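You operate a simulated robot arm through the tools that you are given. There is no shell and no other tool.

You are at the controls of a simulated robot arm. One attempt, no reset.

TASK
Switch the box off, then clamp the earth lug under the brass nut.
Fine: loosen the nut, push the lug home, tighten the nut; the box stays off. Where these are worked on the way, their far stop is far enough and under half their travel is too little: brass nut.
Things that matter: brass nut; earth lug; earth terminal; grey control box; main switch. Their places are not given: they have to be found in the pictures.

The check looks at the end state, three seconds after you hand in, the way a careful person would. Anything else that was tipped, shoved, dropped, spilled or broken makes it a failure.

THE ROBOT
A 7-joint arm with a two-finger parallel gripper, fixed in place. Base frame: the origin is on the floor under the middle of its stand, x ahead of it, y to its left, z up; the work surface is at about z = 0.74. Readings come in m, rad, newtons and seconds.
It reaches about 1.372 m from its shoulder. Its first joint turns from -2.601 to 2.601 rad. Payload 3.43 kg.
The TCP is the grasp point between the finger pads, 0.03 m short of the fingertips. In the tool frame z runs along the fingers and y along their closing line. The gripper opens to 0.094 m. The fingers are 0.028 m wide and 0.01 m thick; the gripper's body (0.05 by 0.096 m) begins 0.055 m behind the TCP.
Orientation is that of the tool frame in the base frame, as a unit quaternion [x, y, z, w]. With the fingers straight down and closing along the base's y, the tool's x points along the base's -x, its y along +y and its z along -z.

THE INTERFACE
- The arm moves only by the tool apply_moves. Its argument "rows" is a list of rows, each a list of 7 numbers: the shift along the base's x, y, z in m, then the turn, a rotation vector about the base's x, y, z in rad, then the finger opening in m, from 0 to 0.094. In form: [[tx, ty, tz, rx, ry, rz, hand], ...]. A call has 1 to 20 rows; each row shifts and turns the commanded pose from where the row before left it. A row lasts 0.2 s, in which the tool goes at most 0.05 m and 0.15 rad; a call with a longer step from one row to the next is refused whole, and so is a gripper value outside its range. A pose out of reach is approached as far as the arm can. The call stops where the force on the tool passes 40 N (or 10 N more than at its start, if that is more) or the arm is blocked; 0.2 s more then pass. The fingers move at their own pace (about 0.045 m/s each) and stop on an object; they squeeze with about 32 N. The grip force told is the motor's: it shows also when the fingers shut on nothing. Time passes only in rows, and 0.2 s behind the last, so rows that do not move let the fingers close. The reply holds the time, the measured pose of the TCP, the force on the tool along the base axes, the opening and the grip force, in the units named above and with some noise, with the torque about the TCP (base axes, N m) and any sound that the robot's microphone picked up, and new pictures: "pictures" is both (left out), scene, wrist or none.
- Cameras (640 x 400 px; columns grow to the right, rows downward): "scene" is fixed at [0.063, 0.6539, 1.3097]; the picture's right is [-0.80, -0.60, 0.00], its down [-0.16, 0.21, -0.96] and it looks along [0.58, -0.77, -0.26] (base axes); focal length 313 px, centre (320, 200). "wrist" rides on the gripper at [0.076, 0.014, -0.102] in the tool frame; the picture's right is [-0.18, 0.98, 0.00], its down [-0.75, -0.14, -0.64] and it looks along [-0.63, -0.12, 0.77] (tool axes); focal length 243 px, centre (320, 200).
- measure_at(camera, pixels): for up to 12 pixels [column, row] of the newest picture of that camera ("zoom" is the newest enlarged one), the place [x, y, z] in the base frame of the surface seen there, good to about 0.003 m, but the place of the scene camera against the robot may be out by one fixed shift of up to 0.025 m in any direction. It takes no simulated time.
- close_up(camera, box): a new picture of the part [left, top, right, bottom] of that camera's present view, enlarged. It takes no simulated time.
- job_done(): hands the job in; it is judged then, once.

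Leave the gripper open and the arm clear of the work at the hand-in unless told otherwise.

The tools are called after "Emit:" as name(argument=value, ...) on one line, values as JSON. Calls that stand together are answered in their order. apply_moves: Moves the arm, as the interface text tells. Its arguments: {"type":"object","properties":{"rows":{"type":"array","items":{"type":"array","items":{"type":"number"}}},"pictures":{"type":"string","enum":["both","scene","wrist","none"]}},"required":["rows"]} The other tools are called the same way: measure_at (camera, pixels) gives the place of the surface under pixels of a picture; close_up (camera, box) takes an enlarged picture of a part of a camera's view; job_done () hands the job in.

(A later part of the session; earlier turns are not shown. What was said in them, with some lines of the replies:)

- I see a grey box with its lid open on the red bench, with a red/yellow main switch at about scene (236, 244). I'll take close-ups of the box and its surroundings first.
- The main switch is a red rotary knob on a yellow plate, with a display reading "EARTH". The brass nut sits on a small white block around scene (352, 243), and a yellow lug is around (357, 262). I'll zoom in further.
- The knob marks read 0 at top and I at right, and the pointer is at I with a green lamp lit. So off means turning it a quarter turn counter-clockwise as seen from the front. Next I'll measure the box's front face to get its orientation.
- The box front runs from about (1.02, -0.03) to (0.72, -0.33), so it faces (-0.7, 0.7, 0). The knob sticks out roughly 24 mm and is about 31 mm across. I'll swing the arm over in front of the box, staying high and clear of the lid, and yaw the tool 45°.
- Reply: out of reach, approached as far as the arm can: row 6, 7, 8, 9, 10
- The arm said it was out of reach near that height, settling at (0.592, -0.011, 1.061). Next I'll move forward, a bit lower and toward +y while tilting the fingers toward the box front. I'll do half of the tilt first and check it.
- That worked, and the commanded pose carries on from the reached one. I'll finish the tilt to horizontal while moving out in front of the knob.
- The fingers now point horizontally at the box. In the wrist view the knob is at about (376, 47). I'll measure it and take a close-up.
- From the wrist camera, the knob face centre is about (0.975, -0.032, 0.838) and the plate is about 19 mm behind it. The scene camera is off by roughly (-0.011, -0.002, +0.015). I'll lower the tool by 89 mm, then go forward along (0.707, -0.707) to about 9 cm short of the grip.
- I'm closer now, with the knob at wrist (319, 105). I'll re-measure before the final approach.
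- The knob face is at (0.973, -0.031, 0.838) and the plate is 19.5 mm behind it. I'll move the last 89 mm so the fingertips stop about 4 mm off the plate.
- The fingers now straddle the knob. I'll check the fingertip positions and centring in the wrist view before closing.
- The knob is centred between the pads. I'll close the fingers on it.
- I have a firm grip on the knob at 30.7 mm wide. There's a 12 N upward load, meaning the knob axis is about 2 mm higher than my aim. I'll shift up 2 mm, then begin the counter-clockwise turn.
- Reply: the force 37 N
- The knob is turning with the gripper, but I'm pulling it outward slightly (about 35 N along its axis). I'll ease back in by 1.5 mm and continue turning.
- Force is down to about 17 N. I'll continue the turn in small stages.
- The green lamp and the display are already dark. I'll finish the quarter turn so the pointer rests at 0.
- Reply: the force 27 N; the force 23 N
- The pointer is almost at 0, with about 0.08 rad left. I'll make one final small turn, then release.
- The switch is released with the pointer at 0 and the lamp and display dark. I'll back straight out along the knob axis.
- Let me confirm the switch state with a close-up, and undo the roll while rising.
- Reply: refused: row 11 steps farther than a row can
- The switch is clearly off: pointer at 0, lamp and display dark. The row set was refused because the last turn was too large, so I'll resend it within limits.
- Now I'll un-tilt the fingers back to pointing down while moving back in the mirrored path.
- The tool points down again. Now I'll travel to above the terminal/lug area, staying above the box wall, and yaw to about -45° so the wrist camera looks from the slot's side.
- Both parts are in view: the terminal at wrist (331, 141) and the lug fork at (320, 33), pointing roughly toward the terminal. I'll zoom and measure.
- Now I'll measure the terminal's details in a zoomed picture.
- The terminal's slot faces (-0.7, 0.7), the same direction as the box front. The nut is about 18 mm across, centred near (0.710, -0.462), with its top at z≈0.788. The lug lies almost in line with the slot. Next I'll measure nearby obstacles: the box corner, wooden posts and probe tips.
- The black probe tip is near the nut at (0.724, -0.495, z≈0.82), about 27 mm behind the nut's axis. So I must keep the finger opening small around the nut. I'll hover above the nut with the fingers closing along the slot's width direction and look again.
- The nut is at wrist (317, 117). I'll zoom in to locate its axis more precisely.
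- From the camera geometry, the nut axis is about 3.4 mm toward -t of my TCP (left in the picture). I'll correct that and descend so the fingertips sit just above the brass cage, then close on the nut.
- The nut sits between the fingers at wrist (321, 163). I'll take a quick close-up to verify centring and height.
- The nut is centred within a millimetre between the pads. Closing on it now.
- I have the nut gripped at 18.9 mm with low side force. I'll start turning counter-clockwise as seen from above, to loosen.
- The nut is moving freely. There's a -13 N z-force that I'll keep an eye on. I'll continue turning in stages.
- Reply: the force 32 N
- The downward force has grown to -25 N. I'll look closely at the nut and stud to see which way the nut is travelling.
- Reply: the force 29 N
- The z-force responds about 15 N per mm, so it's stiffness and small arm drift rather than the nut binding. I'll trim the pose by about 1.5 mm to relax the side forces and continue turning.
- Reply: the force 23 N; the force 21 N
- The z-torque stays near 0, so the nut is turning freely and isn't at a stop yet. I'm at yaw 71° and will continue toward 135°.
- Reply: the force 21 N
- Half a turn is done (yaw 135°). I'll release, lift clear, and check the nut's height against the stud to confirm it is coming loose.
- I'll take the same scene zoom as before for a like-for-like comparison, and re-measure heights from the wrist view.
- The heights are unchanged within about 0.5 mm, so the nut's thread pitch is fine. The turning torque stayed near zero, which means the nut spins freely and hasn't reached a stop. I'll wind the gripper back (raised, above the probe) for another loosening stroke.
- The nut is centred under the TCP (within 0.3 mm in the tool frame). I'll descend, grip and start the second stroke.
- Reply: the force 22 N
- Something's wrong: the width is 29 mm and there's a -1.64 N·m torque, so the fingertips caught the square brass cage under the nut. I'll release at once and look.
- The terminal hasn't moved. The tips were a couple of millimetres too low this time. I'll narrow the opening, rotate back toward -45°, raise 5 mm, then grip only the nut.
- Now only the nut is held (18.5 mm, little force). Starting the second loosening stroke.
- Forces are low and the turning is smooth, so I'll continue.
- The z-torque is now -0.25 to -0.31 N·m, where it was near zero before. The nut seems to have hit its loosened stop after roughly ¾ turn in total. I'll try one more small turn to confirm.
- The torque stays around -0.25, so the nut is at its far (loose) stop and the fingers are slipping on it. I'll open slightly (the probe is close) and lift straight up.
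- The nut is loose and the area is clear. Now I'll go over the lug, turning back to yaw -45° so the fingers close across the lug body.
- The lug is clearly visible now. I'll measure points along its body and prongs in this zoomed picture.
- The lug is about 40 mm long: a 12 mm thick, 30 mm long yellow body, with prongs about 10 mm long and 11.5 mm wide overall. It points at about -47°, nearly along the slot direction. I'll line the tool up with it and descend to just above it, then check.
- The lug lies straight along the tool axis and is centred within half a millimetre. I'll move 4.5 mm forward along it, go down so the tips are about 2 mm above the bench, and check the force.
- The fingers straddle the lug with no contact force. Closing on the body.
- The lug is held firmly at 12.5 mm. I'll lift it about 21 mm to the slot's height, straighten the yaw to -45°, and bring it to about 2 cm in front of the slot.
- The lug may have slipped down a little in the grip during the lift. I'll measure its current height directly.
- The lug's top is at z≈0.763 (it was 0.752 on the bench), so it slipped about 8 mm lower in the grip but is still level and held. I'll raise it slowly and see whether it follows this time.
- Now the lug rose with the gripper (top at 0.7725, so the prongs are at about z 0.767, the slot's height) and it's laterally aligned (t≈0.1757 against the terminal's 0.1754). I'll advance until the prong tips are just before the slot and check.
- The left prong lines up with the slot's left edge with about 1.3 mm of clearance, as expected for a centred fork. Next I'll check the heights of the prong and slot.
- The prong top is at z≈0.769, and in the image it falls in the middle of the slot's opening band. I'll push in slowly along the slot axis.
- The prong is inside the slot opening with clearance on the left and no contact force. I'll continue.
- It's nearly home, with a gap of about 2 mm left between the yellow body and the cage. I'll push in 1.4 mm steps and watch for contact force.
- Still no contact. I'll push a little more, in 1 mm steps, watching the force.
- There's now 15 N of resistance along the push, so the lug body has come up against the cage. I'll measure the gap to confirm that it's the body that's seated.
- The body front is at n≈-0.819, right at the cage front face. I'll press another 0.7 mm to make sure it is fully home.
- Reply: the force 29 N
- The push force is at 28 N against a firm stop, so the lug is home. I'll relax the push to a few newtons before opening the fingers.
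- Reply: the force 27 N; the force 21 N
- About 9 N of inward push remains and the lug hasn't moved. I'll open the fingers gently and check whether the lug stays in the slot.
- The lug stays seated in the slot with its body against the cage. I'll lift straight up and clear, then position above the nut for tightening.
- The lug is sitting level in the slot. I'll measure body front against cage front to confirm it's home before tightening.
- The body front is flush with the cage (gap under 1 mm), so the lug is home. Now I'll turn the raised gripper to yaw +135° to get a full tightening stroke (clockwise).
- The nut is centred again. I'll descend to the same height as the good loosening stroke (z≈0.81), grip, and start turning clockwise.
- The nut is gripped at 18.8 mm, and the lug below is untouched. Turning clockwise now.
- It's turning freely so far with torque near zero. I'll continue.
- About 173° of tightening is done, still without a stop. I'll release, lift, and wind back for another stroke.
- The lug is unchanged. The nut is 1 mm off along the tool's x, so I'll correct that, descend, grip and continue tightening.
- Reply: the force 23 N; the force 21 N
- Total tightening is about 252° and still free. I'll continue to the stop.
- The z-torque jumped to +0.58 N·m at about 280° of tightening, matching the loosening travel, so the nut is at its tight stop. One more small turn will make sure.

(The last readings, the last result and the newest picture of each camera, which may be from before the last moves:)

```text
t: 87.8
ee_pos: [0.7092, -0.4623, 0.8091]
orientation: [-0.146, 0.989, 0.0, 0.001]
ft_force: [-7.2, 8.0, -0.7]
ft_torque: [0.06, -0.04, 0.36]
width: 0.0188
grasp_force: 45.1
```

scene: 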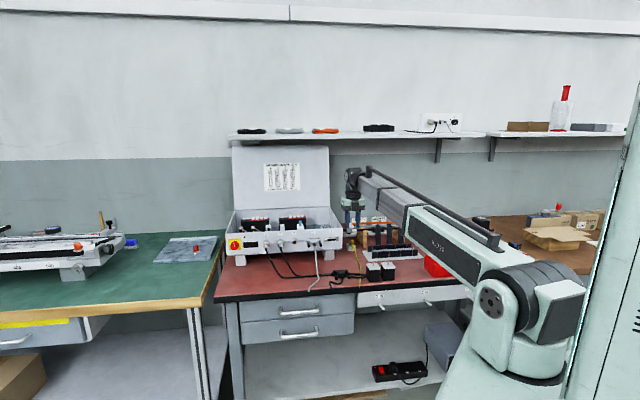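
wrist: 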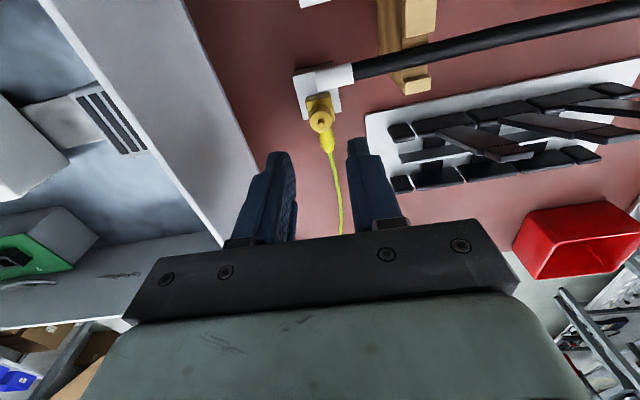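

The nut is tight and the fingers are slipping at 0.36 N·m. I'll open just enough (the probe is near) and lift straight up.

Emit:
apply_moves(rows=[[0, 0, 0, 0, 0, 0, 0.024], [0, 0, 0, 0, 0, 0, 0.024], [0, 0, 0.015, 0, 0, 0, 0.024], [0, 0, 0.025, 0, 0, 0, 0.024], [0, 0, 0.035, 0, 0, 0, 0.03], [0, 0, 0.035, 0, 0, 0, 0.05]], pictures="both")

Emit:
close_up(camera="scene", box=[340, 232, 364, 256])

Emit:
close_up(camera="wrist", box=[270, 40, 370, 140])

```text
t: 89.2
ee_pos: [0.7117, -0.4638, 0.9201]
orientation: [-0.148, 0.989, 0.0, 0.001]
ft_force: [-0.3, -0.5, -0.1]
ft_torque: [0.01, -0.03, -0.02]
width: 0.0499
grasp_force: 0.1
```

scene: 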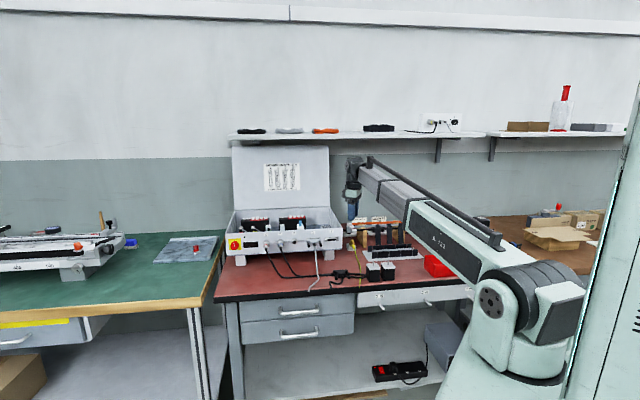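
wrist: 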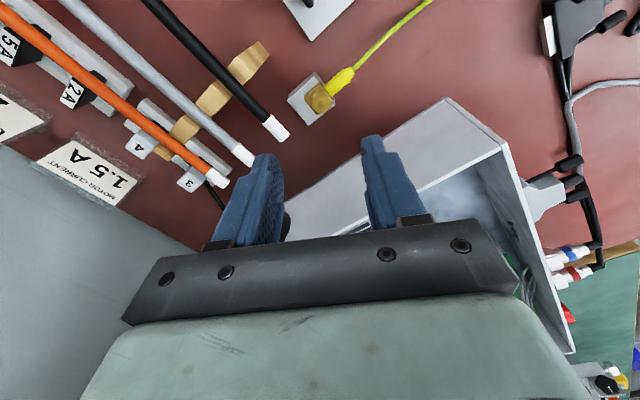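

```text
16.00 times, centred on (352, 244) of scene
```

zoom: 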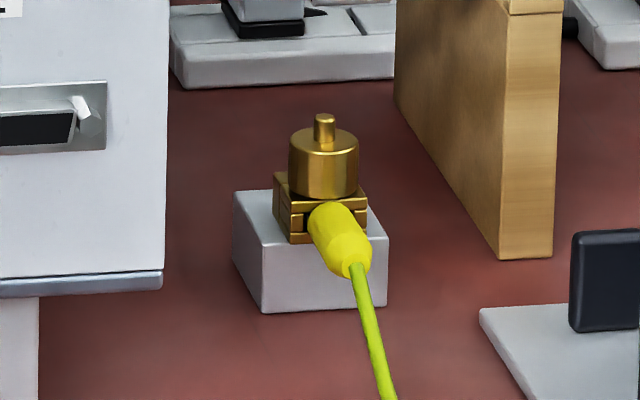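

```text
4.00 times, centred on (320, 90) of wrist
```

zoom: 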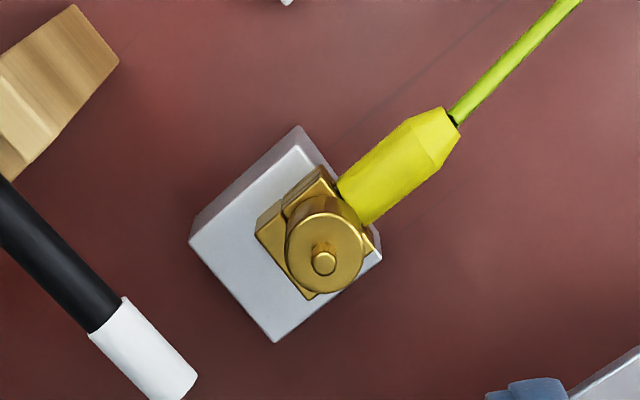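

The lug is seated and clamped. I'll retreat the arm up to near its start pose with the gripper open, then inspect everything once more.

Emit:
apply_moves(rows=[[0, 0, 0.04, 0, 0, 0, 0.07], [-0.01, -0.002, 0.04, 0, 0, -0.06, 0.094], [-0.02, -0.005, 0.035, 0, 0, -0.12, 0.094], [-0.02, -0.006, 0.025, 0, 0, -0.115, 0.094], [0, 0, 0, 0, 0, 0, 0.094], [0, 0, 0, 0, 0, 0, 0.094]], pictures="both")

Emit:
close_up(camera="scene", box=[215, 190, 375, 290])

Emit:
close_up(camera="scene", box=[332, 210, 392, 290])

Emit:
close_up(camera="scene", box=[224, 230, 264, 255])

Emit:
close_up(camera="scene", box=[340, 232, 364, 252])

```text
t: 90.6
ee_pos: [0.6607, -0.4765, 1.0589]
orientation: [0.0, 1.0, 0.0, 0.0]
ft_force: [0.8, 0.3, 0.5]
ft_torque: [0.0, 0.01, -0.02]
width: 0.0939
grasp_force: 0.1
```

scene: 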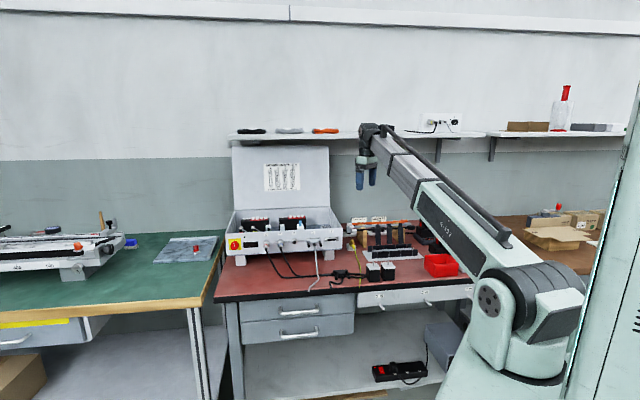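
wrist: 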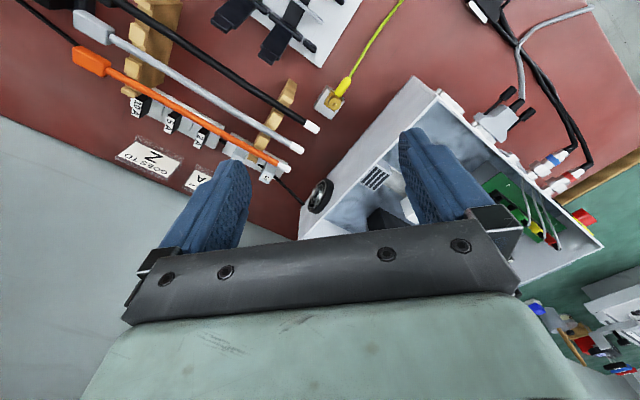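

```text
4.00 times, centred on (295, 240) of scene
```

zoom: 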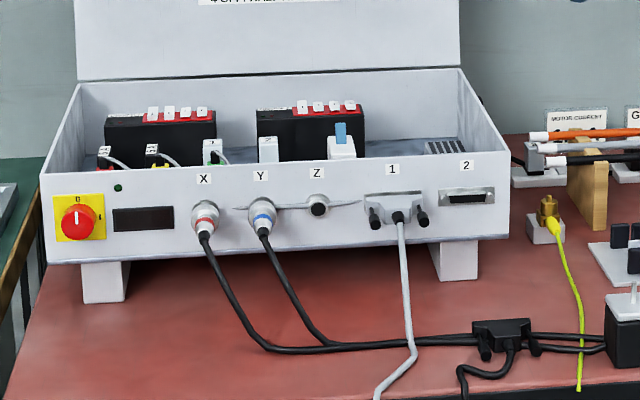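

```text
5.00 times, centred on (362, 250) of scene
```

zoom: 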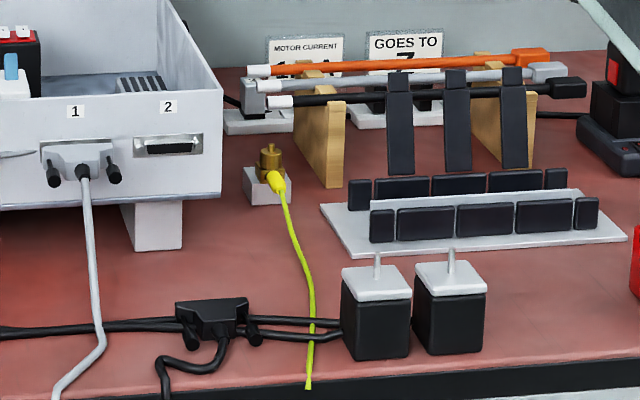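

```text
16.00 times, centred on (244, 242) of scene
```

zoom: 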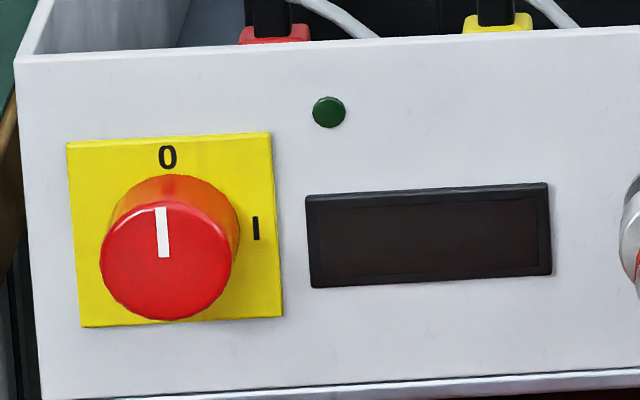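

```text
16.00 times, centred on (352, 242) of scene
```

zoom: 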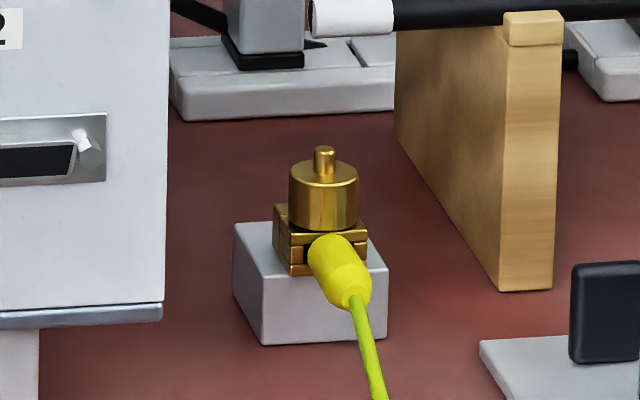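

Everything reads as it should:
- **Switch:** pointer at 0, lamp and display dark.
- **Lug:** fully seated in the terminal slot.
- **Nut:** turned back to its tight stop.
- **Surroundings:** the probes, box and blocks look the same as at the start.

The gripper is open and the arm is clear, so I'm handing in.

Emit:
job_done()

```text
The job is handed in.
```

I switched the box off, then clamped the earth lug under the brass nut. The job is handed in, but I haven't seen the check's result.

- **Switch:** the red knob is at 0, and the green lamp and the display are dark.
- **Lug:** it went into the terminal slot and stopped firmly at about 28 N. The yellow body sits flush against the brass cage, with less than 1 mm of gap, and it stayed put after release.
- **Nut:** I loosened it about ¾ turn to its far stop. After the lug was in, I tightened it back about 280° until it stopped turning and the fingers slipped.
- **Surroundings:** in the final pictures, nothing but the earth cable, which moved with its lug, has visibly shifted. The gripper is open and the arm is back near its start pose.

Two things went wrong on the way:
- **Brass cage gripped:** on the second loosening stroke the fingertips caught the cage instead of the nut and twisted it with about 1.6 N·m. I let go at once, and the terminal looked unmoved.
- **Lug slip:** the lug slid about 8 mm down in the grip when I first lifted it. It stayed level, and I corrected the height before inserting it.
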